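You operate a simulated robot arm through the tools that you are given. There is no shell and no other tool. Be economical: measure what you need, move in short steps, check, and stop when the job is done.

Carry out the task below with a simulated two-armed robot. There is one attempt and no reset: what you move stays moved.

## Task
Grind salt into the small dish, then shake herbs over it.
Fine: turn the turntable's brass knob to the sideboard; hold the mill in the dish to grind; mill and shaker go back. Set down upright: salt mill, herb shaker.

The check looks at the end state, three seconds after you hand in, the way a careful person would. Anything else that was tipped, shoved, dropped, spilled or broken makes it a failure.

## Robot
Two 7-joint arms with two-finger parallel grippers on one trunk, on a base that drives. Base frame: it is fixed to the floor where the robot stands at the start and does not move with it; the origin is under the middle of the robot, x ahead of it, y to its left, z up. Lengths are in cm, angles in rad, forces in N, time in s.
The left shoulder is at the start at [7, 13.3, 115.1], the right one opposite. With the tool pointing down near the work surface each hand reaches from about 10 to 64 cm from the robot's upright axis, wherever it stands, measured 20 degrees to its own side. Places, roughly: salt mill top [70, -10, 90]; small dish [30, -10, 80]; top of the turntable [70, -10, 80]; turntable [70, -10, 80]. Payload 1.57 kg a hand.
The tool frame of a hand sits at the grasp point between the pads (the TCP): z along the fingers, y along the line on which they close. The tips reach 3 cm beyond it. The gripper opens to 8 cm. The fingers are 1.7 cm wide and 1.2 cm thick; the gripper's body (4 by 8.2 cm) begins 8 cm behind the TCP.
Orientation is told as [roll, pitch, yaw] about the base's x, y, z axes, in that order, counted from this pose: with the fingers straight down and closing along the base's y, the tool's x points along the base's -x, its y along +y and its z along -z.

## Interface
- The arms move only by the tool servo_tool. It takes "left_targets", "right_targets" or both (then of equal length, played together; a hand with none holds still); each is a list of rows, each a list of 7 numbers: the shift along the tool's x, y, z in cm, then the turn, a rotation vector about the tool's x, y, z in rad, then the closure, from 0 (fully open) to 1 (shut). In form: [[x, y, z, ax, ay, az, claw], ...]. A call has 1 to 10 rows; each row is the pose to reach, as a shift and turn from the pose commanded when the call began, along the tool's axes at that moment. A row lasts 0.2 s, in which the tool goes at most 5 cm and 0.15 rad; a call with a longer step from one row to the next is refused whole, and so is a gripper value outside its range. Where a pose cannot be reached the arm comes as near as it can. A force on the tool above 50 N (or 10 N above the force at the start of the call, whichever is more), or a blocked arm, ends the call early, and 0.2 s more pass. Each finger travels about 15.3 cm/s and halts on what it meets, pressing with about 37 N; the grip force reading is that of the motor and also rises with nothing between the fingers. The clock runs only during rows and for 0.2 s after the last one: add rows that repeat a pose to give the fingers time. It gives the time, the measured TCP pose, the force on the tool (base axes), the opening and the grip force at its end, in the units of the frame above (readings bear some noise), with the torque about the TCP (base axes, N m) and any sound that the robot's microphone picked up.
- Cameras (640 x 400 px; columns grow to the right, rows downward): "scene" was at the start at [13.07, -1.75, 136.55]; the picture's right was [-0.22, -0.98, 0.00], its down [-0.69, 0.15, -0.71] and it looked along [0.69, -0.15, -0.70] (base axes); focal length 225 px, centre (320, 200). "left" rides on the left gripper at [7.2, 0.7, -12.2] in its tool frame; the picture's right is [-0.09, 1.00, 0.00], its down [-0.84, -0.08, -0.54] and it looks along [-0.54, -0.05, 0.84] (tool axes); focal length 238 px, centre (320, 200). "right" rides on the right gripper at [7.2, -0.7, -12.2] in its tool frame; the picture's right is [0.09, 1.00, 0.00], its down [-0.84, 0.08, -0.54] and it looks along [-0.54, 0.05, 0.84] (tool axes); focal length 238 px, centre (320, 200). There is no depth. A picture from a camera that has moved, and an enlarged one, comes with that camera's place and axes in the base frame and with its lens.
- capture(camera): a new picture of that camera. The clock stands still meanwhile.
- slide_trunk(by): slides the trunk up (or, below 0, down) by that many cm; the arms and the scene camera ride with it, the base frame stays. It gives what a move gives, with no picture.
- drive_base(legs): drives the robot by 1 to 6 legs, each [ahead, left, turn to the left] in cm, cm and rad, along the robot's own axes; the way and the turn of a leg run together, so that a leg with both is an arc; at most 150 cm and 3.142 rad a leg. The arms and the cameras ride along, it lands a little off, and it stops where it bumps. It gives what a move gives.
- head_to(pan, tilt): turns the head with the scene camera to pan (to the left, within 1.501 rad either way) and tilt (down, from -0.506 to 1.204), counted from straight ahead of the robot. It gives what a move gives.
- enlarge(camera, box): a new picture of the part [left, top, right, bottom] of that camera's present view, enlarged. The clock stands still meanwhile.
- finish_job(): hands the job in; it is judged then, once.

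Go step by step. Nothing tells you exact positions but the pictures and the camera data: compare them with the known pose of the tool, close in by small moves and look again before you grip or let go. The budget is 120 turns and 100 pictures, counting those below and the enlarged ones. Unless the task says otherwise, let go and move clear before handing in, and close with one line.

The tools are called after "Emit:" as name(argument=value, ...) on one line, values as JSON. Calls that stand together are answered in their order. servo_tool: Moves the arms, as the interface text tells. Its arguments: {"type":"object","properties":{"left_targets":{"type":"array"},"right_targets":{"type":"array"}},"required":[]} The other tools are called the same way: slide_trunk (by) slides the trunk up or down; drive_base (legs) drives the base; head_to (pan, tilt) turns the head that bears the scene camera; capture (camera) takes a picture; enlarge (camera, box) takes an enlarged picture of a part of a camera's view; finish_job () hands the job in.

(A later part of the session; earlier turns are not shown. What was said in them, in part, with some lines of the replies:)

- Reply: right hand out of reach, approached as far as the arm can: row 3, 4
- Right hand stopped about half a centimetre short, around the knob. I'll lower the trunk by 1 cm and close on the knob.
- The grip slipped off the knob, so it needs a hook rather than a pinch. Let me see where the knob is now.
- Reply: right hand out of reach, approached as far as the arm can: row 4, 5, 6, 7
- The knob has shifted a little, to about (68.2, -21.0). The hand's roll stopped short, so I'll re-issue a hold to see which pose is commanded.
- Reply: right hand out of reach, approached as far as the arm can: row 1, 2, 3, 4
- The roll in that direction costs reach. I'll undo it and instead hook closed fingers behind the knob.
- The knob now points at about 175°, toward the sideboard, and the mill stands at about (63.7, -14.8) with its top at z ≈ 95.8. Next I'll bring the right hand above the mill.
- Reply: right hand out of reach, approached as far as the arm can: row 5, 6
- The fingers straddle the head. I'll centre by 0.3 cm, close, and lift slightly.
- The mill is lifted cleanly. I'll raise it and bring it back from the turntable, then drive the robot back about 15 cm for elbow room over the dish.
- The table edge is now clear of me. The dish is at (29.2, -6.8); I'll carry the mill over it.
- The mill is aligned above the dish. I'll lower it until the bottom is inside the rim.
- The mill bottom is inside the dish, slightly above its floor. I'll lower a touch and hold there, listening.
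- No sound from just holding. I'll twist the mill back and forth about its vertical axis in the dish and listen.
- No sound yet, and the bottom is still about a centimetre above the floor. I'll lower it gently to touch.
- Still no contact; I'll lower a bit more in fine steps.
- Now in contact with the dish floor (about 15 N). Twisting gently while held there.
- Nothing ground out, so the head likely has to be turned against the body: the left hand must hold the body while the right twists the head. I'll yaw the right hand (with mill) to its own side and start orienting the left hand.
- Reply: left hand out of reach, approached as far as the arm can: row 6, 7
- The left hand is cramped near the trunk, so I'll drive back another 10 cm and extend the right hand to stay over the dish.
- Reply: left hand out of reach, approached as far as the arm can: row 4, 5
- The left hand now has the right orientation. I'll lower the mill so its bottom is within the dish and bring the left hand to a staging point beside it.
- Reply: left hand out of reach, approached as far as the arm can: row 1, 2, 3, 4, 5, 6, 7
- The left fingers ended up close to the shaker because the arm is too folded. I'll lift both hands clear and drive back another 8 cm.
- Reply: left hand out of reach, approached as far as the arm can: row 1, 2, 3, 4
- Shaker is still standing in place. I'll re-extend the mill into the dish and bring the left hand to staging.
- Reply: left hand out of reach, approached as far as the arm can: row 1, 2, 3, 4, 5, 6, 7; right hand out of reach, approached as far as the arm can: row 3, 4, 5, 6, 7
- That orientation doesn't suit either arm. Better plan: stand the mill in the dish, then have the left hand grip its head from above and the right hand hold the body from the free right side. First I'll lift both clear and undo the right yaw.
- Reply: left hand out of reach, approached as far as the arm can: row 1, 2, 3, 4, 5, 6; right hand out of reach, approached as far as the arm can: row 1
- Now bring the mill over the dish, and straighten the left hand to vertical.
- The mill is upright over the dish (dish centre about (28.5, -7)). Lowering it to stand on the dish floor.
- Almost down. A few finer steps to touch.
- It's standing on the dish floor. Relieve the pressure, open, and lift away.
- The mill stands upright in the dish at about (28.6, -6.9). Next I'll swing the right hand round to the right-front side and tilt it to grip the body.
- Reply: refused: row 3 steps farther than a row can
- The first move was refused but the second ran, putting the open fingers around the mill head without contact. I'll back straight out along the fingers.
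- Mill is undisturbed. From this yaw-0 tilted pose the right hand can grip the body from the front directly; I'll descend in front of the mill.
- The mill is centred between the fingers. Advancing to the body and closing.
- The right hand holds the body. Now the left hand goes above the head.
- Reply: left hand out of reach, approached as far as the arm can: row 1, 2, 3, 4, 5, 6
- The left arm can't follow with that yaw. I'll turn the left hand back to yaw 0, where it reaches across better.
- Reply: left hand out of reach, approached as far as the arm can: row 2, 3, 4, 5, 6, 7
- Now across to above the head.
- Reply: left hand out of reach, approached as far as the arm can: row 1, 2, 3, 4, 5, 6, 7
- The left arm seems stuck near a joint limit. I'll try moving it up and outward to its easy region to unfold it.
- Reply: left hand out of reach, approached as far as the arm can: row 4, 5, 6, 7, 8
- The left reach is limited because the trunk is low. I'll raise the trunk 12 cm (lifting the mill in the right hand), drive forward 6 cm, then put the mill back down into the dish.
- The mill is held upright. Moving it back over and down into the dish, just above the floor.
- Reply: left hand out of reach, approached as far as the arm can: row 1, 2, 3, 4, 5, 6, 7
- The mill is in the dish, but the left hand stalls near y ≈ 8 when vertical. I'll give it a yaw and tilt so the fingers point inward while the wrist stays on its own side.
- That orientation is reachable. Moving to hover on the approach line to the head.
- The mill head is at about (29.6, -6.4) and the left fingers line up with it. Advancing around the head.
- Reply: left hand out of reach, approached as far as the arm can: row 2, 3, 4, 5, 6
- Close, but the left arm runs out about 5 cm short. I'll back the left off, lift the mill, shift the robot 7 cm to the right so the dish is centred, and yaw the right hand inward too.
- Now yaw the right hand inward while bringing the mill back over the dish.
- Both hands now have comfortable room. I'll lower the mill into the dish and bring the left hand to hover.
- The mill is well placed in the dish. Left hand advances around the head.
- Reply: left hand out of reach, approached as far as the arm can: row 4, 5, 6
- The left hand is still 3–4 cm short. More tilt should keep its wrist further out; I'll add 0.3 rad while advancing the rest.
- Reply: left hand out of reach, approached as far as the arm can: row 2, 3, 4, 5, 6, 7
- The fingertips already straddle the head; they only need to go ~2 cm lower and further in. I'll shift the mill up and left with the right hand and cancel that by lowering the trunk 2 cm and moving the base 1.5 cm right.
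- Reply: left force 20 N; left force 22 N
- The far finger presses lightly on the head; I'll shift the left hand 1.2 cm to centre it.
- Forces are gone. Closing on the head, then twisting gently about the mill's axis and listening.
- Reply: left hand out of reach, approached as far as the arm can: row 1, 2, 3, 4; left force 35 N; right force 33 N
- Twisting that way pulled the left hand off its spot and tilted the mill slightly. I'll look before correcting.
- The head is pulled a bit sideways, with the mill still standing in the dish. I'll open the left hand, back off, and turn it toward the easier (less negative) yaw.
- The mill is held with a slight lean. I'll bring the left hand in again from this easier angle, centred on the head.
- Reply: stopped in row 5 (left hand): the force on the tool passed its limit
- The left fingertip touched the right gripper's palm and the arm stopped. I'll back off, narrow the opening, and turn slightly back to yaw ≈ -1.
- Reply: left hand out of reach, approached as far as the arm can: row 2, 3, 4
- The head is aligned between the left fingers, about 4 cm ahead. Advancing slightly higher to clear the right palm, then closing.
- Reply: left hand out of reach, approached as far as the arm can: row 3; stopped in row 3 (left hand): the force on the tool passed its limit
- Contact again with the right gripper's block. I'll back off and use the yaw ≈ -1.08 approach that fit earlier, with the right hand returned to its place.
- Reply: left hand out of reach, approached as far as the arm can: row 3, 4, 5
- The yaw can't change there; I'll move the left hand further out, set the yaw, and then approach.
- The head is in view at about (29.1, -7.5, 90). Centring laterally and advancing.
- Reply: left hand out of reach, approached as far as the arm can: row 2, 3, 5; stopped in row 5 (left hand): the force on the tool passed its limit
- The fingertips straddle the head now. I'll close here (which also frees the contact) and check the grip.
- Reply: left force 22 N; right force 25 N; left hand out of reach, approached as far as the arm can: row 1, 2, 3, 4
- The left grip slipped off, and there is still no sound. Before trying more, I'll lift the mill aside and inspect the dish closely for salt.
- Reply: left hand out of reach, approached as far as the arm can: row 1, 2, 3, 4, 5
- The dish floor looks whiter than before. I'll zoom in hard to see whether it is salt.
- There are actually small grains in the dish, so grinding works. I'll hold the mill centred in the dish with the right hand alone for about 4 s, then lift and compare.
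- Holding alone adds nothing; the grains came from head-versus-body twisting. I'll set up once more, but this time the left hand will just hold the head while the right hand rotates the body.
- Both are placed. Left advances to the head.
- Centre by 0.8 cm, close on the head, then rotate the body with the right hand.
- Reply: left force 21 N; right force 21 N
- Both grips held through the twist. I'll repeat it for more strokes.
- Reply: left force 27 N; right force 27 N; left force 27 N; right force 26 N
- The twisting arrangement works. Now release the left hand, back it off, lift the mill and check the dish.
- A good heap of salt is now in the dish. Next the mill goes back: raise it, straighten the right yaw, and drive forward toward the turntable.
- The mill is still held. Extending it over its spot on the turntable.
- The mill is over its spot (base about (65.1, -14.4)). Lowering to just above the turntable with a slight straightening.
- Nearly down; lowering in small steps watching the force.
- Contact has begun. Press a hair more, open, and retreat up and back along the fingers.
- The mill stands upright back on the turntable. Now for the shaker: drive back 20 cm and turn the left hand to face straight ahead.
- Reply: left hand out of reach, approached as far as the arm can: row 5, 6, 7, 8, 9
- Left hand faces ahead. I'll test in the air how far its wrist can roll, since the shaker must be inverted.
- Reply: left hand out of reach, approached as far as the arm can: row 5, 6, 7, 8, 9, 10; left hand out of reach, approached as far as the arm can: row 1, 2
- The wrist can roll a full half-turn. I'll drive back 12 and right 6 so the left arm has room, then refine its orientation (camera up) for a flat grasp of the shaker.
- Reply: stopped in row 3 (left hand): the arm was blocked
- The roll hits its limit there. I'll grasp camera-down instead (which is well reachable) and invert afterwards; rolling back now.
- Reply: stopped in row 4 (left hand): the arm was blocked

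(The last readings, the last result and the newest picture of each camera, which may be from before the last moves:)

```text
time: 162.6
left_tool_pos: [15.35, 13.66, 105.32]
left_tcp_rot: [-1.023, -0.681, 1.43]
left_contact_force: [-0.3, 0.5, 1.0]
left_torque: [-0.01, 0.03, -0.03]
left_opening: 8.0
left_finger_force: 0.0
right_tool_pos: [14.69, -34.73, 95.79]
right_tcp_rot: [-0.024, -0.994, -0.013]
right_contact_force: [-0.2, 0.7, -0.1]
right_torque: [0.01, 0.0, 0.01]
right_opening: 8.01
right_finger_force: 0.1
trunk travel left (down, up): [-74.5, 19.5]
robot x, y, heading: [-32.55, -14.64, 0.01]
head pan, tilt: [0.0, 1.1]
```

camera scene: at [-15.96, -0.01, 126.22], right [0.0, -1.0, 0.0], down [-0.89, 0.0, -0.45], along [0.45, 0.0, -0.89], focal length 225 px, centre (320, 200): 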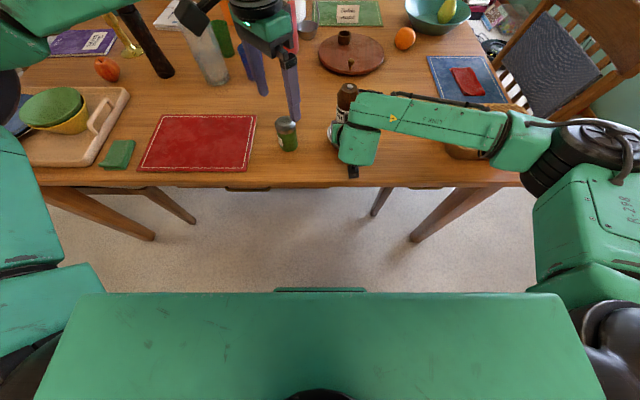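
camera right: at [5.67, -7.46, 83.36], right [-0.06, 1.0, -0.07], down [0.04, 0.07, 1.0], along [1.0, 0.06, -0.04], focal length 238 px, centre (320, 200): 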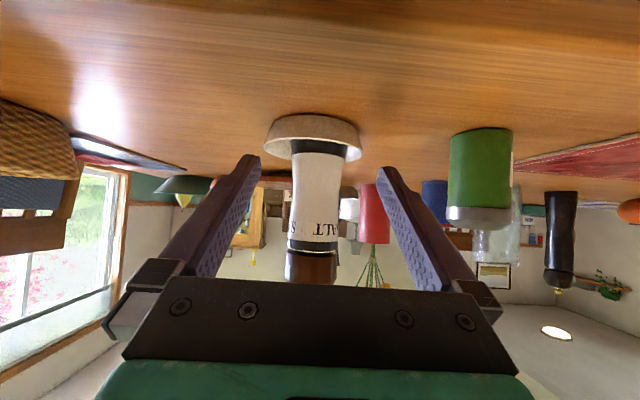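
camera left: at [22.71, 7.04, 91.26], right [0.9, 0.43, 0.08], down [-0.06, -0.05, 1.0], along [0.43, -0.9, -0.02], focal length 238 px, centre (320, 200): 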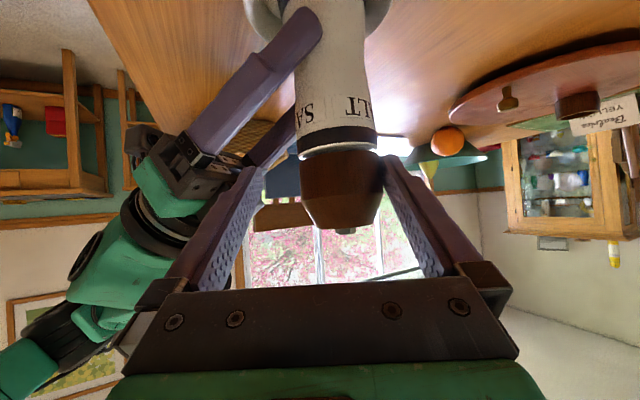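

Continuing: finish the roll back, then level out and come down behind the shaker.

Emit:
servo_tool(left_targets=[[0, 0, 0, 0, 0, 0.14, 0], [0, 0, 0, 0, 0, 0.28, 0], [0, 0, 0, 0, 0, 0.42, 0], [0, 0, 0, 0, 0, 0.56, 0], [0, 0, 0, 0, 0, 0.69, 0], [0, 0, 0, 0, 0, 0.811, 0], [0, 0, 0, 0, 0, 0.811, 0]])

Emit:
servo_tool(left_targets=[[3.3, -1.3, 1.7, 0.09, 0.08, 0.04, 0], [6.6, -2.6, 3.5, 0.183, 0.155, 0.08, 0], [10, -3.9, 5.2, 0.183, 0.155, 0.08, 0], [13.3, -5.06, 7, 0.183, 0.155, 0.08, 0], [13.3, -5.06, 7, 0.183, 0.155, 0.08, 0]])

```text
time: 164.2
left_tool_pos: [15.62, 13.64, 105.36]
left_tcp_rot: [-0.004, -1.155, 0.227]
left_contact_force: [-0.3, 1.0, 0.3]
left_torque: [0.0, -0.02, -0.03]
left_opening: 7.97
left_finger_force: 0.0
right_tool_pos: [14.67, -34.82, 95.72]
right_tcp_rot: [-0.025, -0.992, -0.012]
right_contact_force: [0.7, 1.0, -0.1]
right_torque: [0.03, -0.01, 0.02]
right_opening: 7.97
right_finger_force: 0.1
trunk travel left (down, up): [-74.5, 19.5]
robot x, y, heading: [-32.88, -14.56, 0.002]
head pan, tilt: [0.0, 1.1]
```

```text
time: 165.4
left_tool_pos: [17.92, 8.96, 90.38]
left_tcp_rot: [-0.037, -0.999, 0.057]
left_contact_force: [0.2, -0.4, 0.1]
left_torque: [0.01, 0.0, 0.03]
left_opening: 8.0
left_finger_force: 0.0
right_tool_pos: [14.75, -34.86, 95.77]
right_tcp_rot: [-0.024, -0.995, -0.012]
right_contact_force: [0.2, -0.2, -0.3]
right_torque: [0.03, 0.0, -0.01]
right_opening: 7.99
right_finger_force: 0.1
trunk travel left (down, up): [-74.5, 19.5]
robot x, y, heading: [-32.38, -14.48, 0.004]
head pan, tilt: [0.0, 1.1]
```

Pose is right. Going down behind the shaker and taking a look.

Emit:
servo_tool(left_targets=[[2.9, 0, 1.85, 0, 0, 0, 0], [5.8, 0, 3.7, 0, 0, 0, 0], [8.65, 0, 5.56, 0, 0, 0, 0], [8.65, 0, 5.56, 0, 0, 0, 0]])

Emit:
capture(camera="left")

```text
time: 166.4
left_tool_pos: [17.76, 8.94, 80.0]
left_tcp_rot: [-0.037, -1.0, 0.057]
left_contact_force: [0.7, 0.1, 1.0]
left_torque: [0.0, 0.0, 0.0]
left_opening: 8.01
left_finger_force: 0.2
right_tool_pos: [14.72, -34.77, 95.69]
right_tcp_rot: [-0.023, -0.997, -0.01]
right_contact_force: [0.5, 0.5, -1.0]
right_torque: [-0.01, 0.0, 0.0]
right_opening: 7.99
right_finger_force: 0.1
trunk travel left (down, up): [-74.5, 19.5]
robot x, y, heading: [-32.51, -14.76, 0.004]
head pan, tilt: [0.0, 1.1]
```

```text
4 pictures are left
camera left: at [3.58, 9.15, 80.52], right [0.02, 1.0, 0.06], down [0.0, -0.06, 1.0], along [1.0, -0.02, 0.0], focal length 238 px, centre (320, 200)
```

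left: 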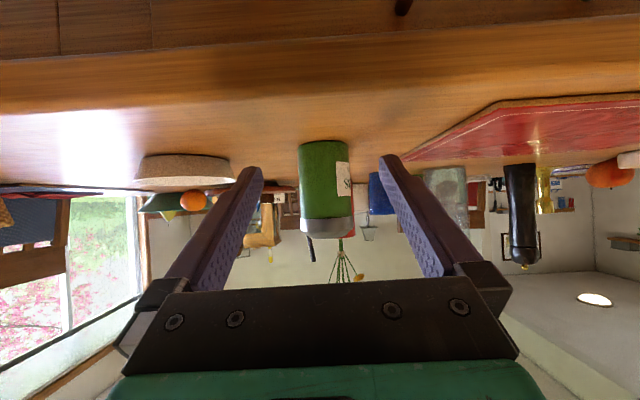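

The shaker is right between the fingers' line, at about (28.4, 9.2). Advancing, closing, and lifting.

Emit:
servo_tool(left_targets=[[-1.8, -0.1, 3, 0, 0, 0, 0], [-3.6, -0.2, 6, 0, 0, 0, 0], [-5.28, -0.34, 8.97, 0, 0, 0, 0], [-5.28, -0.34, 8.97, 0, 0, 0, 0], [-5.28, -0.34, 8.97, 0, 0, 0, 0.2], [-5.28, -0.34, 8.97, 0, 0, 0, 0.5], [-5.28, -0.34, 8.97, 0, 0, 0, 1], [-5.28, -0.34, 8.97, 0, 0, 0, 1]])

```text
time: 168.2
left_tool_pos: [28.17, 8.78, 79.8]
left_tcp_rot: [-0.035, -1.002, 0.056]
left_contact_force: [0.0, 1.0, 1.6]
left_torque: [0.11, -0.03, -0.03]
left_opening: 5.07
left_finger_force: 37.0
right_tool_pos: [14.75, -34.88, 95.75]
right_tcp_rot: [-0.025, -0.996, -0.014]
right_contact_force: [-0.9, 0.0, -0.4]
right_torque: [-0.01, 0.0, 0.01]
right_opening: 8.0
right_finger_force: 0.0
trunk travel left (down, up): [-74.5, 19.5]
robot x, y, heading: [-32.94, -14.5, 0.006]
head pan, tilt: [0.0, 1.1]
```

The shaker is gripped (5.07 cm). Lifting it and carrying it toward the dish.

Emit:
servo_tool(left_targets=[[-3, 0, -2, 0, 0, 0, 1], [-6.3, 0, -4, 0, 0, 0, 1], [-9.5, 0, -6.1, 0, 0, 0, 1], [-12.6, 0, -8.1, 0, 0, 0, 1], [-12.3, -4, -8.6, 0, 0, 0, 1], [-12, -8, -9, 0, 0, 0, 1], [-11.7, -11.9, -9.5, 0, 0, 0, 1], [-11.7, -11.9, -9.5, 0, 0, 0, 1]])

```text
time: 170.0
left_tool_pos: [26.45, -2.92, 95.09]
left_tcp_rot: [-0.038, -1.0, 0.058]
left_contact_force: [-0.2, 0.5, 0.0]
left_torque: [0.01, 0.0, -0.01]
left_opening: 5.05
left_finger_force: 36.5
right_tool_pos: [14.71, -34.77, 95.67]
right_tcp_rot: [-0.026, -0.993, -0.011]
right_contact_force: [0.5, 0.2, -0.9]
right_torque: [-0.02, -0.01, -0.02]
right_opening: 7.95
right_finger_force: 0.1
trunk travel left (down, up): [-74.5, 19.5]
robot x, y, heading: [-32.88, -14.66, 0.011]
head pan, tilt: [0.0, 1.1]
```

Moving over the dish and tilting the hand flatter before rolling.

Emit:
servo_tool(left_targets=[[-1.1, -2.2, 1.8, 0, -0.12, 0, 1], [-2.3, -4.35, 3.58, 0, -0.24, 0, 1], [-2.3, -4.35, 3.58, 0, -0.36, 0, 1], [-2.3, -4.35, 3.58, 0, -0.48, 0, 1], [-2.3, -4.35, 3.58, 0, -0.48, 0, 1]])

Emit:
servo_tool(left_targets=[[0, 0, 0, 0, 0, -0.15, 1], [0, 0, 0, 0, 0, -0.3, 1], [0, 0, 0, 0, 0, -0.45, 1], [0, 0, 0, 0, 0, -0.6, 1], [0, 0, 0, 0, 0, -0.75, 1], [0, 0, 0, 0, 0, -0.9, 1], [0, 0, 0, 0, 0, -1.05, 1], [0, 0, 0, 0, 0, -1.2, 1], [0, 0, 0, 0, 0, -1.35, 1], [0, 0, 0, 0, 0, -1.5, 1]])

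```text
time: 171.4
left_tool_pos: [31.36, -4.19, 94.58]
left_tcp_rot: [0.6, -1.473, -0.55]
left_contact_force: [0.5, 0.0, -1.7]
left_torque: [0.01, -0.02, -0.01]
left_opening: 5.06
left_finger_force: 37.1
right_tool_pos: [14.72, -34.69, 95.8]
right_tcp_rot: [-0.025, -0.994, -0.011]
right_contact_force: [-0.7, -0.6, -0.3]
right_torque: [0.02, -0.01, -0.01]
right_opening: 8.04
right_finger_force: 0.0
trunk travel left (down, up): [-74.5, 19.5]
robot x, y, heading: [-32.65, -14.55, 0.007]
head pan, tilt: [0.0, 1.1]
stopped in row 5 (left hand): the arm was blocked; the commanded pose is now the measured one
```

```text
time: 173.6
left_tool_pos: [31.51, -4.39, 94.65]
left_tcp_rot: [-1.49, -0.121, 1.61]
left_contact_force: [-0.2, -0.2, 0.0]
left_torque: [-0.03, 0.0, -0.02]
left_opening: 5.01
left_finger_force: 37.0
right_tool_pos: [14.76, -34.72, 95.72]
right_tcp_rot: [-0.025, -0.994, -0.013]
right_contact_force: [-0.1, 0.9, 0.4]
right_torque: [0.0, 0.02, 0.0]
right_opening: 8.0
right_finger_force: 0.0
trunk travel left (down, up): [-74.5, 19.5]
robot x, y, heading: [-32.93, -14.63, 0.006]
head pan, tilt: [0.0, 1.1]
```

Roll is halfway with the arm content. Continue the second half.

Emit:
servo_tool(left_targets=[[0, 0, 0, 0, 0, -0.15, 1], [0, 0, 0, 0, 0, -0.3, 1], [0, 0, 0, 0, 0, -0.45, 1], [0, 0, 0, 0, 0, -0.6, 1], [0, 0, 0, 0, 0, -0.75, 1], [0, 0, 0, 0, 0, -0.9, 1], [0, 0, 0, 0, 0, -1.05, 1], [0, 0, 0, 0, 0, -1.2, 1], [0, 0, 0, 0, 0, -1.35, 1], [0, 0, 0, 0, 0, -1.5, 1]])

Emit:
enlarge(camera="scene", box=[200, 20, 400, 160])

```text
time: 174.7
left_tool_pos: [30.79, 3.21, 93.71]
left_tcp_rot: [-1.478, 0.336, 1.704]
left_contact_force: [-0.7, -1.2, -0.9]
left_torque: [0.0, -0.01, -0.02]
left_opening: 5.06
left_finger_force: 36.7
left hand out of reach, approached as far as the arm can: row 2, 3, 4, 5
right_tool_pos: [14.69, -34.73, 95.73]
right_tcp_rot: [-0.027, -0.994, -0.011]
right_contact_force: [-0.2, -0.2, -0.4]
right_torque: [-0.02, 0.0, 0.02]
right_opening: 8.01
right_finger_force: 0.2
trunk travel left (down, up): [-74.5, 19.5]
robot x, y, heading: [-32.72, -14.7, 0.008]
head pan, tilt: [0.0, 1.1]
stopped in row 5 (left hand): the arm was blocked; the commanded pose is now the measured one
```

```text
2.86 times, centred on (300, 90) of scene
camera zoom: at [-21.41, -14.41, 136.21], right [0.01, -1.0, 0.0], down [-0.89, -0.01, -0.45], along [0.45, 0.0, -0.89], focal length 644 px, centre (377, 514)
```

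zoom: 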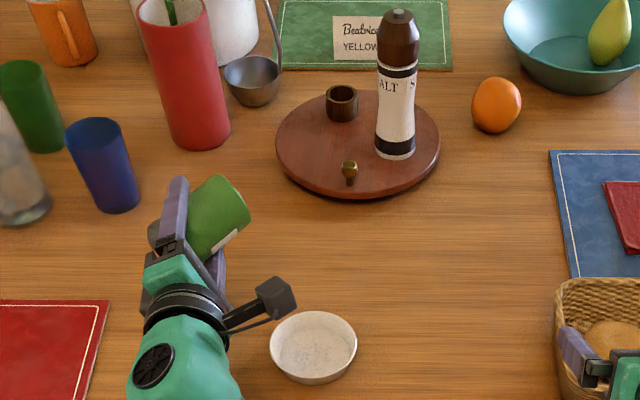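

The roll limit depends on arm position; it worked when the hand was nearer and further to my left. I'll roll back a bit for safety and drive so the dish lies there relative to the robot.

Emit:
servo_tool(left_targets=[[0, 0, 0, 0, 0, 0.15, 1], [0, 0, 0, 0, 0, 0.3, 1], [0, 0, 0, 0, 0, 0.45, 1], [0, 0, 0, 0, 0, 0.6, 1], [0, 0, 0, 0, 0, 0.75, 1], [0, 0, 0, 0, 0, 0.75, 1]])

Emit:
drive_base(legs=[[0, -14.5, 0]])

```text
time: 175.6
left_tool_pos: [30.54, 8.18, 92.9]
left_tcp_rot: [-1.48, -0.252, 1.692]
left_contact_force: [0.3, 0.3, -1.3]
left_torque: [-0.02, 0.02, 0.01]
left_opening: 5.05
left_finger_force: 36.9
right_tool_pos: [14.69, -34.77, 95.6]
right_tcp_rot: [-0.026, -0.994, -0.012]
right_contact_force: [-0.7, -0.1, -0.8]
right_torque: [-0.03, 0.01, -0.01]
right_opening: 8.01
right_finger_force: 0.0
trunk travel left (down, up): [-74.5, 19.5]
robot x, y, heading: [-32.9, -14.67, 0.005]
head pan, tilt: [0.0, 1.1]
stopped in row 4 (left hand): the arm was blocked; the commanded pose is now the measured one
```

```text
time: 176.9
left_tool_pos: [30.54, -6.07, 92.81]
left_tcp_rot: [-1.48, -0.249, 1.693]
left_contact_force: [0.5, -0.3, -0.8]
left_torque: [0.0, -0.02, -0.01]
left_opening: 5.04
left_finger_force: 37.2
right_tool_pos: [14.93, -49.03, 95.81]
right_tcp_rot: [-0.026, -0.992, -0.007]
right_contact_force: [-0.3, 1.2, 0.2]
right_torque: [0.03, 0.03, 0.02]
right_opening: 8.02
right_finger_force: 0.1
trunk travel left (down, up): [-74.5, 19.5]
robot x, y, heading: [-32.45, -28.87, 0.01]
head pan, tilt: [0.0, 1.1]
```

Now drive forward while drawing the left hand back, then try the second half of the roll again.

Emit:
drive_base(legs=[[14, 0, 0]])

Emit:
servo_tool(left_targets=[[-0.4, 0.4, -3.3, 0, 0, 0, 1], [-0.8, 0.8, -6.6, 0, 0, 0, 1], [-1.2, 1.2, -9.9, 0, 0, 0, 1], [-1.6, 1.6, -13, 0, 0, 0, 1], [-1.6, 1.6, -13, 0, 0, 0, 1]])

Emit:
servo_tool(left_targets=[[0, 0, 0, 0, 0, -0.15, 1], [0, 0, 0, 0, 0, -0.3, 1], [0, 0, 0, 0, 0, -0.45, 1], [0, 0, 0, 0, 0, -0.6, 1], [0, 0, 0, 0, 0, -0.75, 1]])

```text
time: 178.2
left_tool_pos: [44.09, -6.1, 92.92]
left_tcp_rot: [-1.481, -0.253, 1.693]
left_contact_force: [0.7, 0.0, -0.5]
left_torque: [0.02, 0.0, 0.02]
left_opening: 5.02
left_finger_force: 36.7
right_tool_pos: [28.41, -49.12, 95.64]
right_tcp_rot: [-0.024, -0.994, -0.01]
right_contact_force: [0.1, 0.7, -0.1]
right_torque: [-0.04, 0.02, 0.0]
right_opening: 8.0
right_finger_force: 0.0
trunk travel left (down, up): [-74.5, 19.5]
robot x, y, heading: [-18.68, -28.93, 0.013]
head pan, tilt: [0.0, 1.1]
```

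```text
time: 179.4
left_tool_pos: [31.57, -4.86, 93.9]
left_tcp_rot: [-1.504, -0.333, 1.676]
left_contact_force: [-0.3, 0.5, -1.0]
left_torque: [-0.01, 0.0, -0.03]
left_opening: 5.01
left_finger_force: 37.6
right_tool_pos: [28.59, -49.11, 95.64]
right_tcp_rot: [-0.024, -0.994, -0.008]
right_contact_force: [1.2, 0.0, 0.3]
right_torque: [-0.03, -0.01, -0.01]
right_opening: 7.99
right_finger_force: 0.0
trunk travel left (down, up): [-74.5, 19.5]
robot x, y, heading: [-18.75, -28.92, 0.005]
head pan, tilt: [0.0, 1.1]
```

```text
time: 180.0
left_tool_pos: [31.41, -4.6, 93.54]
left_tcp_rot: [-1.507, -0.149, 1.665]
left_contact_force: [0.2, 0.8, -1.3]
left_torque: [0.0, -0.02, 0.03]
left_opening: 5.04
left_finger_force: 37.3
right_tool_pos: [28.53, -49.17, 95.7]
right_tcp_rot: [-0.024, -0.993, -0.01]
right_contact_force: [-0.8, -0.7, -0.4]
right_torque: [0.01, 0.0, -0.03]
right_opening: 8.0
right_finger_force: 0.0
trunk travel left (down, up): [-74.5, 19.5]
robot x, y, heading: [-19.21, -28.8, 0.007]
head pan, tilt: [0.0, 1.1]
stopped in row 2 (left hand): the arm was blocked; the commanded pose is now the measured one
```

Blocked again when the hand is horizontal; the earlier success was with the hand tilted down. I'll tilt it down, raise it to the tested place, and then roll.

Emit:
servo_tool(left_targets=[[0.3, -2.5, -1, -0.12, 0.02, 0.01, 1], [0.7, -5, -2, -0.25, 0.035, 0.025, 1], [1, -7.5, -3, -0.37, 0.05, 0.04, 1], [1.4, -10.1, -3.84, -0.49, 0.07, 0.05, 1], [1.4, -10.1, -3.84, -0.49, 0.07, 0.05, 1]])

Emit:
servo_tool(left_targets=[[0, 0, 0, 0, 0, -0.15, 1], [0, 0, 0, 0, 0, -0.3, 1], [0, 0, 0, 0, 0, -0.45, 1], [0, 0, 0, 0, 0, -0.6, 1], [0, 0, 0, 0, 0, -0.75, 1], [0, 0, 0, 0, 0, -0.9, 1], [0, 0, 0, 0, 0, -1.05, 1], [0, 0, 0, 0, 0, -1.2, 1], [0, 0, 0, 0, 0, -1.35, 1], [0, 0, 0, 0, 0, -1.5, 1]])

```text
time: 180.8
left_tool_pos: [29.14, -5.32, 100.79]
left_tcp_rot: [-1.128, -0.348, 1.579]
left_contact_force: [0.4, 0.3, -0.1]
left_torque: [0.02, -0.02, 0.02]
left_opening: 5.01
left_finger_force: 37.1
right_tool_pos: [28.64, -49.15, 95.73]
right_tcp_rot: [-0.024, -0.995, -0.009]
right_contact_force: [0.5, 0.5, 0.2]
right_torque: [-0.01, 0.0, 0.03]
right_opening: 8.0
right_finger_force: 0.2
trunk travel left (down, up): [-74.5, 19.5]
robot x, y, heading: [-18.78, -29.09, 0.006]
head pan, tilt: [0.0, 1.1]
stopped in row 4 (left hand): the arm was blocked; the commanded pose is now the measured one
```

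```text
time: 181.4
left_tool_pos: [29.13, -3.33, 101.04]
left_tcp_rot: [-1.161, -0.31, 1.664]
left_contact_force: [-0.7, -0.8, -1.9]
left_torque: [-0.01, 0.02, 0.02]
left_opening: 5.01
left_finger_force: 37.0
right_tool_pos: [28.52, -48.93, 95.67]
right_tcp_rot: [-0.025, -0.992, -0.01]
right_contact_force: [-0.2, -0.4, 0.1]
right_torque: [-0.01, -0.02, -0.02]
right_opening: 8.01
right_finger_force: 0.1
trunk travel left (down, up): [-74.5, 19.5]
robot x, y, heading: [-18.89, -29.11, 0.006]
head pan, tilt: [0.0, 1.1]
stopped in row 2 (left hand): the arm was blocked; the commanded pose is now the measured one
```

The arm's elbow drifted into a bad configuration. I'll roll back to neutral at the exact spot where the full roll worked before.

Emit:
servo_tool(left_targets=[[0.5, -0.4, -0.3, 0, 0, 0.14, 1], [1, -0.9, -0.6, 0, 0, 0.28, 1], [1.6, -1.3, -0.9, 0, 0, 0.42, 1], [2.1, -1.7, -1.2, 0, 0, 0.56, 1], [2.6, -2.2, -1.5, 0, 0, 0.7, 1], [3.1, -2.6, -1.8, 0, 0, 0.84, 1], [3.7, -3, -2.1, 0, 0, 0.98, 1], [4.2, -3.5, -2.4, 0, 0, 1.11, 1], [4.7, -3.9, -2.7, 0, 0, 1.235, 1], [4.7, -3.9, -2.7, 0, 0, 1.235, 1]])

```text
time: 183.6
left_tool_pos: [28.54, -9.39, 104.1]
left_tcp_rot: [-0.006, -1.181, 0.227]
left_contact_force: [-0.3, -0.9, -1.7]
left_torque: [0.0, 0.02, -0.01]
left_opening: 4.97
left_finger_force: 36.8
right_tool_pos: [28.55, -49.03, 95.76]
right_tcp_rot: [-0.025, -0.994, -0.01]
right_contact_force: [0.4, -0.9, 0.5]
right_torque: [0.01, 0.01, 0.02]
right_opening: 8.01
right_finger_force: 0.1
trunk travel left (down, up): [-74.5, 19.5]
robot x, y, heading: [-18.76, -28.94, 0.009]
head pan, tilt: [0.0, 1.1]
```

Neutral again. I'll match the tested pose exactly, nudge the base so the shaker top ends over the dish, and roll the full half-turn.

Emit:
servo_tool(left_targets=[[0, 0, 0, 0.07, 0.063, 0.03, 1], [0, 0, 0, 0.14, 0.127, 0.057, 1], [0, 0, 0, 0.21, 0.19, 0.086, 1], [0, 0, 0, 0.21, 0.19, 0.086, 1]])

Emit:
drive_base(legs=[[4, -1, 0]])

Emit:
servo_tool(left_targets=[[0, 0, 0, 0, 0, -0.15, 1], [0, 0, 0, 0, 0, -0.3, 1], [0, 0, 0, 0, 0, -0.45, 1], [0, 0, 0, 0, 0, -0.6, 1], [0, 0, 0, 0, 0, -0.75, 1], [0, 0, 0, 0, 0, -0.9, 1], [0, 0, 0, 0, 0, -1.05, 1], [0, 0, 0, 0, 0, -1.2, 1], [0, 0, 0, 0, 0, -1.35, 1], [0, 0, 0, 0, 0, -1.5, 1]])

Emit:
servo_tool(left_targets=[[0, 0, 0, 0, 0, -0.15, 1], [0, 0, 0, 0, 0, -0.3, 1], [0, 0, 0, 0, 0, -0.45, 1], [0, 0, 0, 0, 0, -0.6, 1], [0, 0, 0, 0, 0, -0.75, 1], [0, 0, 0, 0, 0, -0.9, 1], [0, 0, 0, 0, 0, -1.05, 1], [0, 0, 0, 0, 0, -1.2, 1], [0, 0, 0, 0, 0, -1.35, 1], [0, 0, 0, 0, 0, -1.5, 1]])

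```text
time: 184.6
left_tool_pos: [28.52, -9.35, 104.13]
left_tcp_rot: [-0.045, -0.992, 0.037]
left_contact_force: [-0.6, 0.0, -1.2]
left_torque: [-0.03, -0.03, -0.03]
left_opening: 5.01
left_finger_force: 37.1
right_tool_pos: [28.48, -49.09, 95.78]
right_tcp_rot: [-0.026, -0.994, -0.011]
right_contact_force: [-0.1, -0.1, -0.3]
right_torque: [0.01, -0.01, 0.01]
right_opening: 8.0
right_finger_force: 0.1
trunk travel left (down, up): [-74.5, 19.5]
robot x, y, heading: [-18.99, -29.15, 0.012]
head pan, tilt: [0.0, 1.1]
```

```text
time: 185.5
left_tool_pos: [32.38, -10.46, 104.34]
left_tcp_rot: [-0.048, -0.997, 0.035]
left_contact_force: [-0.7, -0.5, -0.7]
left_torque: [0.03, -0.02, -0.02]
left_opening: 5.02
left_finger_force: 37.0
right_tool_pos: [32.34, -49.95, 95.86]
right_tcp_rot: [-0.027, -0.997, -0.009]
right_contact_force: [0.5, -1.0, -0.6]
right_torque: [-0.02, 0.0, -0.01]
right_opening: 8.0
right_finger_force: 0.0
trunk travel left (down, up): [-74.5, 19.5]
robot x, y, heading: [-15.05, -29.93, 0.011]
head pan, tilt: [0.0, 1.1]
```

```text
time: 186.8
left_tool_pos: [32.46, -7.27, 103.64]
left_tcp_rot: [-0.7, -0.762, 1.002]
left_contact_force: [-0.1, -0.4, -0.7]
left_torque: [0.0, -0.02, 0.0]
left_opening: 5.0
left_finger_force: 37.0
right_tool_pos: [32.47, -50.08, 95.67]
right_tcp_rot: [-0.024, -0.993, -0.01]
right_contact_force: [0.7, 0.1, 0.0]
right_torque: [0.02, 0.02, 0.0]
right_opening: 8.01
right_finger_force: 0.0
trunk travel left (down, up): [-74.5, 19.5]
robot x, y, heading: [-15.04, -29.71, 0.006]
head pan, tilt: [0.0, 1.1]
stopped in row 6 (left hand): the arm was blocked; the commanded pose is now the measured one
```

```text
time: 187.5
left_tool_pos: [32.07, -4.08, 103.91]
left_tcp_rot: [-0.794, -0.699, 1.265]
left_contact_force: [0.4, -0.2, 0.5]
left_torque: [0.0, -0.01, 0.01]
left_opening: 5.02
left_finger_force: 37.5
right_tool_pos: [32.5, -50.09, 95.75]
right_tcp_rot: [-0.024, -0.993, -0.012]
right_contact_force: [0.4, 0.3, -0.2]
right_torque: [-0.01, -0.02, 0.04]
right_opening: 7.98
right_finger_force: 0.0
trunk travel left (down, up): [-74.5, 19.5]
robot x, y, heading: [-14.73, -29.92, 0.007]
head pan, tilt: [0.0, 1.1]
stopped in row 3 (left hand): the arm was blocked; the commanded pose is now the measured one
```

The wrist keeps drifting outward as it rolls, so I'll let it move outward and down deliberately while rolling.

Emit:
servo_tool(left_targets=[[-0.6, 1.5, 0.8, 0, 0, 0, 1], [-1.3, 3, 1.6, 0, 0, -0.1, 1], [-2, 4.5, 2.4, 0, 0, -0.25, 1], [-2.6, 6, 3.2, 0, 0, -0.4, 1], [-3.27, 7.4, 3.9, 0, 0, -0.55, 1], [-3.27, 7.4, 3.9, 0, 0, -0.7, 1], [-3.27, 7.4, 3.9, 0, 0, -0.85, 1], [-3.27, 7.4, 3.9, 0, 0, -1.0, 1], [-3.27, 7.4, 3.9, 0, 0, -1.15, 1], [-3.27, 7.4, 3.9, 0, 0, -1.3, 1]])

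Emit:
servo_tool(left_targets=[[0, 0, 0, 0, 0, -0.12, 1], [0, 0, 0, 0, 0, -0.24, 1], [0, 0, 0, 0, 0, -0.36, 1], [0, 0, 0, 0, 0, -0.48, 1], [0, 0, 0, 0, 0, -0.6, 1], [0, 0, 0, 0, 0, -0.72, 1]])

```text
time: 188.6
left_tool_pos: [31.35, 6.7, 101.84]
left_tcp_rot: [-0.954, -0.494, 1.625]
left_contact_force: [-0.2, 0.4, -1.1]
left_torque: [0.0, -0.02, 0.01]
left_opening: 5.01
left_finger_force: 37.1
right_tool_pos: [32.49, -49.96, 95.73]
right_tcp_rot: [-0.024, -0.993, -0.01]
right_contact_force: [-0.8, -0.2, 0.4]
right_torque: [0.0, -0.02, 0.01]
right_opening: 8.01
right_finger_force: 0.2
trunk travel left (down, up): [-74.5, 19.5]
robot x, y, heading: [-14.97, -30.03, 0.005]
head pan, tilt: [0.0, 1.1]
stopped in row 5 (left hand): the arm was blocked; the commanded pose is now the measured one
```

```text
time: 189.5
left_tool_pos: [30.26, 10.75, 104.04]
left_tcp_rot: [-1.05, -0.366, 1.875]
left_contact_force: [-0.8, 0.6, -0.9]
left_torque: [-0.01, 0.0, -0.02]
left_opening: 5.02
left_finger_force: 37.1
right_tool_pos: [32.5, -50.09, 95.73]
right_tcp_rot: [-0.023, -0.992, -0.011]
right_contact_force: [0.7, -0.6, -0.3]
right_torque: [-0.03, 0.0, 0.01]
right_opening: 8.0
right_finger_force: 0.1
trunk travel left (down, up): [-74.5, 19.5]
robot x, y, heading: [-15.4, -29.81, 0.003]
head pan, tilt: [0.0, 1.1]
stopped in row 4 (left hand): the arm was blocked; the commanded pose is now the measured one
```

That direction is a dead end. I'll unroll to neutral, and then use the extended, horizontal configuration, where rolling worked freely.

Emit:
servo_tool(left_targets=[[0, 0, 0, 0, 0, 0.145, 1], [0, 0, 0, 0, 0, 0.29, 1], [0, 0, 0, 0, 0, 0.435, 1], [0, 0, 0, 0, 0, 0.58, 1], [0, 0, 0, 0, 0, 0.725, 1], [0, 0, 0, 0, 0, 0.87, 1], [0, 0, 0, 0, 0, 1.01, 1], [0, 0, 0, 0, 0, 1.154, 1], [0, 0, 0, 0, 0, 1.154, 1]])

Emit:
servo_tool(left_targets=[[1.2, -1.4, -0.2, 0.07, 0, 0.04, 1], [2.5, -2.9, -0.5, 0.15, 0, 0.08, 1], [3.8, -4.4, -0.7, 0.22, 0, 0.12, 1], [5, -5.8, -1, 0.3, 0, 0.155, 1], [6.3, -7.3, -1.2, 0.37, 0, 0.195, 1], [7.6, -8.74, -1.5, 0.443, 0, 0.233, 1], [7.6, -8.74, -1.5, 0.443, 0, 0.233, 1]])

Emit:
drive_base(legs=[[-18, 10, 0]])

```text
time: 191.5
left_tool_pos: [30.35, 10.62, 104.07]
left_tcp_rot: [-0.004, -1.087, 0.51]
left_contact_force: [-0.7, -0.5, -1.4]
left_torque: [-0.01, 0.0, -0.04]
left_opening: 5.01
left_finger_force: 37.4
right_tool_pos: [32.5, -50.16, 95.74]
right_tcp_rot: [-0.024, -0.993, -0.01]
right_contact_force: [-0.8, 0.8, -0.6]
right_torque: [0.0, 0.03, 0.0]
right_opening: 7.98
right_finger_force: 0.0
trunk travel left (down, up): [-74.5, 19.5]
robot x, y, heading: [-14.76, -29.73, 0.005]
head pan, tilt: [0.0, 1.1]
```

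```text
time: 193.1
left_tool_pos: [30.32, 0.36, 97.97]
left_tcp_rot: [-0.007, -1.087, 0.014]
left_contact_force: [0.1, -0.2, -0.3]
left_torque: [0.01, 0.03, 0.02]
left_opening: 4.99
left_finger_force: 37.2
right_tool_pos: [32.44, -50.04, 95.75]
right_tcp_rot: [-0.027, -0.994, -0.012]
right_contact_force: [0.3, 0.2, 0.4]
right_torque: [0.01, 0.04, 0.0]
right_opening: 8.0
right_finger_force: 0.1
trunk travel left (down, up): [-74.5, 19.5]
robot x, y, heading: [-14.91, -29.75, 0.003]
head pan, tilt: [0.0, 1.1]
```

```text
time: 194.7
left_tool_pos: [11.93, 10.39, 97.97]
left_tcp_rot: [-0.008, -1.086, 0.02]
left_contact_force: [-1.2, -0.3, -1.0]
left_torque: [0.0, -0.01, -0.05]
left_opening: 5.0
left_finger_force: 37.3
right_tool_pos: [14.28, -40.28, 95.72]
right_tcp_rot: [-0.024, -0.993, -0.007]
right_contact_force: [-0.1, 0.1, -0.2]
right_torque: [0.0, 0.02, -0.02]
right_opening: 8.01
right_finger_force: 0.1
trunk travel left (down, up): [-74.5, 19.5]
robot x, y, heading: [-33.24, -20.37, 0.012]
head pan, tilt: [0.0, 1.1]
```

Neutral and steady. Extending forward while tilting the hand up past horizontal, then rolling.

Emit:
servo_tool(left_targets=[[-1.4, -2.2, 2.65, 0, -0.1, 0, 1], [-2.8, -4.3, 5.3, 0, -0.2, 0, 1], [-4.2, -6.5, 8, 0, -0.32, 0, 1], [-5.6, -8.7, 10.6, 0, -0.44, 0, 1], [-7, -10.8, 13.2, 0, -0.56, 0, 1], [-8.4, -13, 15.9, 0, -0.68, 0, 1], [-8.4, -13, 15.9, 0, -0.8, 0, 1], [-8.4, -13, 15.9, 0, -0.8, 0, 1]])

Emit:
servo_tool(left_targets=[[0, 0, 0, 0, 0, -0.15, 1], [0, 0, 0, 0, 0, -0.3, 1], [0, 0, 0, 0, 0, -0.45, 1], [0, 0, 0, 0, 0, -0.6, 1], [0, 0, 0, 0, 0, -0.75, 1], [0, 0, 0, 0, 0, -0.9, 1], [0, 0, 0, 0, 0, -1.05, 1], [0, 0, 0, 0, 0, -1.2, 1], [0, 0, 0, 0, 0, -1.35, 1], [0, 0, 0, 0, 0, -1.5, 1]])

```text
time: 196.5
left_tool_pos: [29.55, -0.7, 97.32]
left_tcp_rot: [2.967, -1.265, -2.952]
left_contact_force: [-0.7, -0.1, -0.6]
left_torque: [0.01, 0.01, 0.02]
left_opening: 5.02
left_finger_force: 36.9
right_tool_pos: [14.21, -40.19, 95.69]
right_tcp_rot: [-0.025, -0.993, -0.009]
right_contact_force: [0.4, 0.0, 0.1]
right_torque: [0.01, 0.01, 0.02]
right_opening: 7.98
right_finger_force: 0.1
trunk travel left (down, up): [-74.5, 19.5]
robot x, y, heading: [-33.49, -20.34, 0.014]
head pan, tilt: [0.0, 1.1]
```

```text
time: 198.7
left_tool_pos: [30.04, -2.31, 97.99]
left_tcp_rot: [-1.889, -0.061, 1.604]
left_contact_force: [-0.5, -0.4, 0.1]
left_torque: [0.01, -0.04, 0.0]
left_opening: 4.99
left_finger_force: 37.0
right_tool_pos: [14.32, -40.19, 95.73]
right_tcp_rot: [-0.025, -0.993, -0.006]
right_contact_force: [0.6, -0.2, -0.4]
right_torque: [0.0, -0.01, -0.03]
right_opening: 7.99
right_finger_force: 0.1
trunk travel left (down, up): [-74.5, 19.5]
robot x, y, heading: [-33.44, -20.25, 0.014]
head pan, tilt: [0.0, 1.1]
```

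Great: the hand points slightly up and rolled freely; the shaker top is already below horizontal. Shift the base so it's over the dish and add more pitch and roll.

Emit:
drive_base(legs=[[0, -6.5, 0]])

Emit:
servo_tool(left_targets=[[0, 0, 0, 0.1, -0.007, 0, 1], [0, 0, 0, 0.2, -0.014, 0, 1], [0, 0, 0, 0.2, -0.014, 0, 1]])

Emit:
servo_tool(left_targets=[[0, 0, 0, 0, 0, -0.14, 1], [0, 0, 0, 0, 0, -0.28, 1], [0, 0, 0, 0, 0, -0.42, 1], [0, 0, 0, 0, 0, -0.56, 1], [0, 0, 0, 0, 0, -0.7, 1]])

```text
time: 199.7
left_tool_pos: [30.08, -8.59, 98.01]
left_tcp_rot: [-1.889, -0.063, 1.608]
left_contact_force: [-0.6, 0.4, -0.3]
left_torque: [0.0, 0.01, 0.05]
left_opening: 4.99
left_finger_force: 36.5
right_tool_pos: [14.4, -46.53, 95.74]
right_tcp_rot: [-0.026, -0.993, -0.003]
right_contact_force: [-1.4, -0.1, -1.0]
right_torque: [-0.07, -0.01, -0.01]
right_opening: 7.99
right_finger_force: 0.0
trunk travel left (down, up): [-74.5, 19.5]
robot x, y, heading: [-33.22, -26.79, 0.014]
head pan, tilt: [0.0, 1.1]
```

```text
time: 200.5
left_tool_pos: [30.2, -8.69, 98.17]
left_tcp_rot: [-2.092, -0.057, 1.618]
left_contact_force: [-0.5, 0.7, 0.9]
left_torque: [0.02, 0.01, 0.03]
left_opening: 5.0
left_finger_force: 37.6
right_tool_pos: [14.39, -46.65, 95.72]
right_tcp_rot: [-0.023, -0.992, -0.006]
right_contact_force: [0.7, 0.5, 0.2]
right_torque: [0.01, -0.02, -0.03]
right_opening: 8.0
right_finger_force: 0.1
trunk travel left (down, up): [-74.5, 19.5]
robot x, y, heading: [-33.3, -26.78, 0.013]
head pan, tilt: [0.0, 1.1]
```

```text
time: 201.7
left_tool_pos: [30.17, -8.88, 97.93]
left_tcp_rot: [-2.185, 0.542, 1.235]
left_contact_force: [-0.7, 0.4, 0.5]
left_torque: [-0.01, -0.01, -0.03]
left_opening: 4.99
left_finger_force: 36.7
right_tool_pos: [14.37, -46.57, 95.66]
right_tcp_rot: [-0.024, -0.993, -0.006]
right_contact_force: [0.0, 0.4, -0.3]
right_torque: [-0.03, 0.04, 0.01]
right_opening: 8.0
right_finger_force: 0.1
trunk travel left (down, up): [-74.5, 19.5]
robot x, y, heading: [-33.24, -26.58, 0.012]
head pan, tilt: [0.0, 1.1]
```

The shaker is at about 134° now. A bit more roll, lower over the dish, then shake up and down.

Emit:
servo_tool(left_targets=[[-0.9, 1.1, -1.1, 0, 0, -0.13, 1], [-1.8, 2.1, -2.1, 0, 0, -0.26, 1], [-2.7, 3.2, -3.2, 0, 0, -0.39, 1], [-3.65, 4.26, -4.3, 0, 0, -0.5, 1], [-3.65, 4.26, -4.3, 0, 0, -0.5, 1]])

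Emit:
servo_tool(left_targets=[[2.36, -1.1, 1.48, 0, 0, 0, 1], [0, 0, 0, 0, 0, 0, 1], [2.36, -1.1, 1.48, 0, 0, 0, 1], [0, 0, 0, 0, 0, 0, 1], [2.36, -1.1, 1.48, 0, 0, 0, 1], [0, 0, 0, 0, 0, 0, 1], [2.36, -1.1, 1.48, 0, 0, 0, 1], [0, 0, 0, 0, 0, 0, 1], [2.36, -1.1, 1.48, 0, 0, 0, 1], [0, 0, 0, 0, 0, 0, 1]])

Emit:
enlarge(camera="scene", box=[190, 60, 310, 150])

```text
time: 202.9
left_tool_pos: [29.03, -8.48, 91.12]
left_tcp_rot: [-2.502, 0.906, 0.769]
left_contact_force: [0.1, 0.4, -1.1]
left_torque: [0.01, 0.01, 0.06]
left_opening: 5.01
left_finger_force: 36.9
right_tool_pos: [14.36, -46.61, 95.7]
right_tcp_rot: [-0.024, -0.994, -0.006]
right_contact_force: [0.2, -0.3, -0.4]
right_torque: [-0.02, -0.03, 0.01]
right_opening: 8.02
right_finger_force: 0.0
trunk travel left (down, up): [-74.5, 19.5]
robot x, y, heading: [-32.8, -26.94, 0.006]
head pan, tilt: [0.0, 1.1]
```

```text
time: 205.1
left_tool_pos: [29.3, -8.27, 90.9]
left_tcp_rot: [-2.499, 0.909, 0.774]
left_contact_force: [0.0, 0.0, -0.6]
left_torque: [0.02, 0.0, 0.0]
left_opening: 4.97
left_finger_force: 37.0
right_tool_pos: [14.52, -46.7, 95.71]
right_tcp_rot: [-0.022, -0.993, -0.007]
right_contact_force: [0.5, -0.1, -0.9]
right_torque: [-0.04, -0.02, 0.01]
right_opening: 8.0
right_finger_force: 0.1
trunk travel left (down, up): [-74.5, 19.5]
robot x, y, heading: [-33.07, -26.76, 0.016]
head pan, tilt: [0.0, 1.1]
```

```text
4.44 times, centred on (250, 105) of scene
camera zoom: at [-21.69, -26.63, 136.2], right [0.01, -1.0, 0.0], down [-0.89, -0.01, -0.45], along [0.45, 0.01, -0.89], focal length 1002 px, centre (631, 622)
```

zoom: 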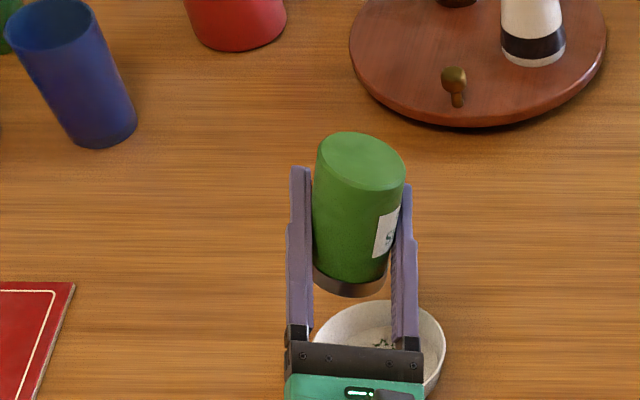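

Green herbs are in the dish. One more round of shaking, then raise and roll the shaker back.

Emit:
servo_tool(left_targets=[[2.36, -1.1, 1.48, 0, 0, 0, 1], [0, 0, 0, 0, 0, 0, 1], [2.36, -1.1, 1.48, 0, 0, 0, 1], [0, 0, 0, 0, 0, 0, 1], [2.36, -1.1, 1.48, 0, 0, 0, 1], [0, 0, 0, 0, 0, 0, 1], [2.36, -1.1, 1.48, 0, 0, 0, 1], [0, 0, 0, 0, 0, 0, 1], [0, 0, 0, 0, 0, 0, 1]])

Emit:
servo_tool(left_targets=[[0.9, -0.4, 0.6, 0, 0, 0.12, 1], [1.8, -0.8, 1.1, 0, 0, 0.26, 1], [2.7, -1.3, 1.7, 0, 0, 0.4, 1], [3.6, -1.7, 2.3, 0, 0, 0.54, 1], [4.6, -2.2, 2.8, 0, 0, 0.68, 1], [5.5, -2.6, 3.4, 0, 0, 0.82, 1], [5.5, -2.6, 3.4, 0, 0, 0.96, 1], [5.5, -2.6, 3.4, 0, 0, 1.1, 1], [5.5, -2.6, 3.4, 0, 0, 1.24, 1], [5.5, -2.6, 3.4, 0, 0, 1.36, 1]])

Emit:
servo_tool(left_targets=[[0, 0, 0, 0, 0, 0.14, 1], [0, 0, 0, 0, 0, 0.28, 1], [0, 0, 0, 0, 0, 0.42, 1], [0, 0, 0, 0, 0, 0.56, 1], [0, 0, 0, 0, 0, 0.7, 1], [0, 0, 0, 0, 0, 0.84, 1], [0, 0, 0, 0, 0, 0.98, 1], [0, 0, 0, 0, 0, 1.12, 1], [0, 0, 0, 0, 0, 1.24, 1], [0, 0, 0, 0, 0, 1.346, 1]])

```text
time: 207.1
left_tool_pos: [29.15, -8.31, 90.85]
left_tcp_rot: [-2.501, 0.907, 0.772]
left_contact_force: [0.0, -0.4, -1.3]
left_torque: [0.02, -0.02, -0.03]
left_opening: 4.99
left_finger_force: 37.0
right_tool_pos: [14.42, -46.52, 95.64]
right_tcp_rot: [-0.021, -0.993, -0.005]
right_contact_force: [0.3, -0.5, 0.3]
right_torque: [-0.03, 0.0, 0.02]
right_opening: 7.99
right_finger_force: 0.1
trunk travel left (down, up): [-74.5, 19.5]
robot x, y, heading: [-33.29, -26.72, 0.016]
head pan, tilt: [0.0, 1.1]
```

```text
time: 209.3
left_tool_pos: [29.18, -8.41, 97.89]
left_tcp_rot: [-2.098, -0.198, 1.701]
left_contact_force: [0.5, 0.5, 0.1]
left_torque: [0.0, 0.0, 0.01]
left_opening: 5.01
left_finger_force: 36.8
right_tool_pos: [14.52, -46.69, 95.72]
right_tcp_rot: [-0.022, -0.993, -0.004]
right_contact_force: [-0.1, 0.0, 0.5]
right_torque: [-0.03, -0.02, 0.0]
right_opening: 8.02
right_finger_force: 0.0
trunk travel left (down, up): [-74.5, 19.5]
robot x, y, heading: [-33.39, -27.11, 0.015]
head pan, tilt: [0.0, 1.1]
```

```text
time: 211.5
left_tool_pos: [29.15, -8.3, 97.99]
left_tcp_rot: [3.134, -1.053, -3.118]
left_contact_force: [0.2, -0.7, -1.1]
left_torque: [0.01, -0.05, 0.0]
left_opening: 5.01
left_finger_force: 37.2
right_tool_pos: [14.33, -46.62, 95.72]
right_tcp_rot: [-0.023, -0.993, -0.005]
right_contact_force: [-0.4, -0.6, 0.4]
right_torque: [-0.02, 0.0, -0.02]
right_opening: 7.99
right_finger_force: 0.1
trunk travel left (down, up): [-74.5, 19.5]
robot x, y, heading: [-33.41, -26.49, 0.011]
head pan, tilt: [0.0, 1.1]
```

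Rolled back upright in roll. Tilt back to the grasp angle and drive left to the shaker's place.

Emit:
servo_tool(left_targets=[[0, 0, 0, 0, 0.14, 0, 1], [0, 0, 0, 0, 0.28, 0, 1], [0, 0, 0, 0, 0.42, 0, 1], [0, 0, 0, 0, 0.56, 0, 1], [0, 0, 0, 0, 0.7, 0, 1], [0, 0, 0, 0, 0.84, 0, 1], [0, 0, 0, 0, 0.97, 0, 1], [0, 0, 0, 0, 1.087, 0, 1], [0, 0, 0, 0, 1.087, 0, 1]])

Emit:
drive_base(legs=[[0, 17, 0]])

```text
time: 213.7
left_tool_pos: [29.13, -5.62, 98.0]
left_tcp_rot: [0.115, -0.998, -0.054]
left_contact_force: [-0.9, -0.9, -1.1]
left_torque: [-0.01, 0.02, 0.01]
left_opening: 5.01
left_finger_force: 37.4
right_tool_pos: [14.29, -46.57, 95.68]
right_tcp_rot: [-0.024, -0.993, -0.006]
right_contact_force: [0.6, -0.2, -0.3]
right_torque: [-0.02, 0.01, 0.01]
right_opening: 7.99
right_finger_force: 0.0
trunk travel left (down, up): [-74.5, 19.5]
robot x, y, heading: [-32.99, -26.54, 0.015]
head pan, tilt: [0.0, 1.1]
stopped in row 9 (left hand): the arm was blocked; the commanded pose is now the measured one
```

```text
time: 215.2
left_tool_pos: [28.86, 11.42, 97.98]
left_tcp_rot: [0.115, -0.998, -0.05]
left_contact_force: [-0.5, -0.3, -0.9]
left_torque: [0.0, -0.02, 0.01]
left_opening: 4.98
left_finger_force: 37.0
right_tool_pos: [14.27, -29.54, 95.66]
right_tcp_rot: [-0.022, -0.993, -0.002]
right_contact_force: [0.0, -0.1, 0.6]
right_torque: [0.0, 0.0, -0.01]
right_opening: 7.99
right_finger_force: 0.1
trunk travel left (down, up): [-74.5, 19.5]
robot x, y, heading: [-33.41, -9.48, 0.007]
head pan, tilt: [0.0, 1.1]
```

Almost there; a small lean correction and lower to just above the original spot.

Emit:
servo_tool(left_targets=[[2.8, -0.9, 1.6, 0.03, 0, -0.028, 1], [5.6, -1.8, 3.3, 0.061, 0, -0.057, 1], [8.4, -2.64, 5, 0.061, 0, -0.057, 1], [11.3, -2.64, 6.6, 0.061, 0, -0.057, 1], [14.2, -2.64, 8.3, 0.061, 0, -0.057, 1], [14.2, -2.64, 8.3, 0.061, 0, -0.057, 1]])

Emit:
enlarge(camera="scene", box=[200, 60, 360, 170])

```text
time: 216.6
left_tool_pos: [28.11, 9.92, 81.29]
left_tcp_rot: [-0.038, -0.999, 0.057]
left_contact_force: [-0.4, -1.0, -0.5]
left_torque: [-0.03, -0.01, 0.01]
left_opening: 4.98
left_finger_force: 37.4
right_tool_pos: [14.15, -29.37, 95.76]
right_tcp_rot: [-0.023, -0.995, -0.002]
right_contact_force: [-0.6, 0.0, 0.1]
right_torque: [0.01, -0.03, -0.01]
right_opening: 8.01
right_finger_force: 0.0
trunk travel left (down, up): [-74.5, 19.5]
robot x, y, heading: [-33.37, -9.69, 0.015]
head pan, tilt: [0.0, 1.1]
```

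```text
3.64 times, centred on (280, 115) of scene
camera zoom: at [-22.09, -9.58, 136.21], right [0.02, -1.0, 0.0], down [-0.89, -0.01, -0.45], along [0.45, 0.01, -0.89], focal length 820 px, centre (466, 509)
```

zoom: 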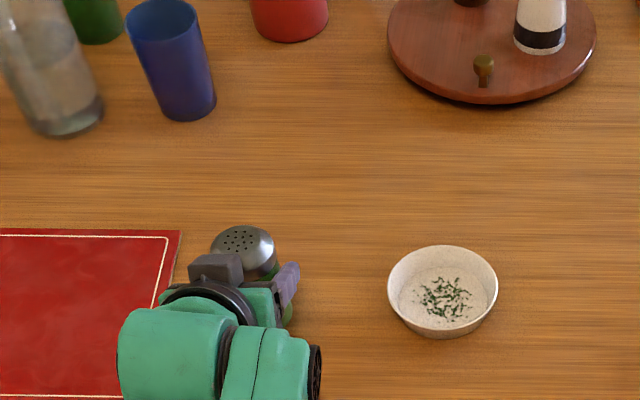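

Herbs and salt are neatly in the dish. Shift the shaker back by 1.1 cm and lower onto the table in small steps.

Emit:
servo_tool(left_targets=[[0, -0.6, 0, 0, 0, 0, 1], [0.3, -1.14, 0.15, 0, 0, 0, 1], [0.7, -1.14, 0.4, 0, 0, 0, 1], [1.0, -1.14, 0.64, 0, 0, 0, 1], [1.1, -1.14, 0.7, 0, 0, 0, 1], [1.2, -1.14, 0.76, 0, 0, 0, 1], [1.2, -1.14, 0.76, 0, 0, 0, 1]])

```text
time: 218.2
left_tool_pos: [28.3, 8.83, 79.98]
left_tcp_rot: [-0.031, -1.001, 0.052]
left_contact_force: [-0.1, -0.2, -1.8]
left_torque: [0.01, 0.0, 0.0]
left_opening: 4.99
left_finger_force: 37.2
right_tool_pos: [14.2, -29.49, 95.79]
right_tcp_rot: [-0.022, -0.993, -0.002]
right_contact_force: [-0.5, -0.8, -0.3]
right_torque: [-0.02, -0.02, 0.0]
right_opening: 7.99
right_finger_force: 0.0
trunk travel left (down, up): [-74.5, 19.5]
robot x, y, heading: [-33.5, -9.8, 0.018]
head pan, tilt: [0.0, 1.1]
```

Not touching yet; a few more fine steps.

Emit:
servo_tool(left_targets=[[0.09, 0, 0.055, 0, 0, 0, 1], [0.17, 0, 0.11, 0, 0, 0, 1], [0.25, 0, 0.16, 0, 0, 0, 1], [0.32, 0, 0.2, 0, 0, 0, 1], [0.32, 0, 0.2, 0, 0, 0, 1]])

```text
time: 219.3
left_tool_pos: [28.23, 8.74, 79.86]
left_tcp_rot: [-0.033, -1.005, 0.052]
left_contact_force: [1.7, 1.1, 4.5]
left_torque: [0.19, -0.03, -0.04]
left_opening: 4.99
left_finger_force: 37.4
right_tool_pos: [14.24, -29.43, 95.79]
right_tcp_rot: [-0.022, -0.993, -0.004]
right_contact_force: [-0.2, 0.4, -0.5]
right_torque: [0.01, 0.0, 0.0]
right_opening: 8.0
right_finger_force: 0.0
trunk travel left (down, up): [-74.5, 19.5]
robot x, y, heading: [-33.57, -9.57, 0.016]
head pan, tilt: [0.0, 1.1]
```

The shaker touches the table. Open, retreat along the fingers, and take a final look.

Emit:
servo_tool(left_targets=[[0, 0, 0, 0, 0, 0, 0.6], [0, 0, 0, 0, 0, 0, 0.3], [0, 0, 0, 0, 0, 0, 0], [0, 0, 0, 0, 0, 0, 0], [0, 0, -3, 0, 0, 0, 0], [0, 0, -7, 0, 0, 0, 0], [0, 0, -11, 0, 0, 0, 0], [-3, 0, -14, 0, 0, 0, 0], [-5, 0, -15, 0, 0, 0, 0]])

Emit:
capture(camera="scene")

```text
time: 221.3
left_tool_pos: [18.4, 8.48, 92.0]
left_tcp_rot: [-0.039, -0.997, 0.058]
left_contact_force: [-0.7, 0.0, -0.9]
left_torque: [0.0, -0.02, 0.03]
left_opening: 8.01
left_finger_force: 0.0
right_tool_pos: [14.31, -29.38, 95.74]
right_tcp_rot: [-0.023, -0.994, -0.003]
right_contact_force: [0.7, 0.6, 0.0]
right_torque: [0.01, 0.0, 0.01]
right_opening: 7.97
right_finger_force: 0.1
trunk travel left (down, up): [-74.5, 19.5]
robot x, y, heading: [-33.81, -9.9, 0.015]
head pan, tilt: [0.0, 1.1]
```

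```text
0 pictures are left
camera scene: at [-22.05, -9.54, 136.2], right [0.02, -1.0, 0.0], down [-0.89, -0.01, -0.45], along [0.45, 0.01, -0.89], focal length 225 px, centre (320, 200)
```

scene: 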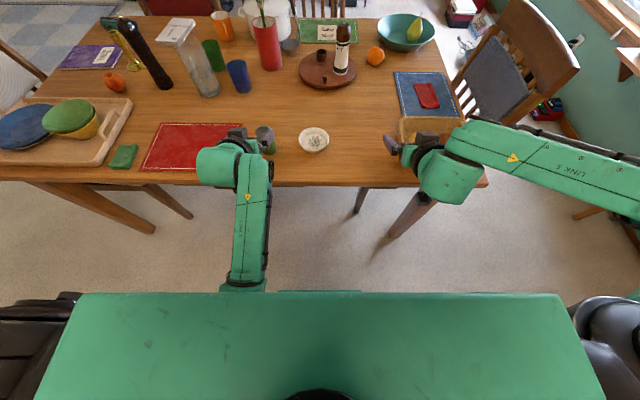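

The mill is upright on the turntable, the knob faces the sideboard, the dish holds salt and herbs, and the shaker stands back in its place with both hands clear. Handing in.

Emit:
finish_job()

```text
The job is handed in.
```

I handed the job in: salt is ground into the small dish with herbs shaken over it. The turntable's brass knob points to the sideboard, and the mill and shaker stand upright back in their places.
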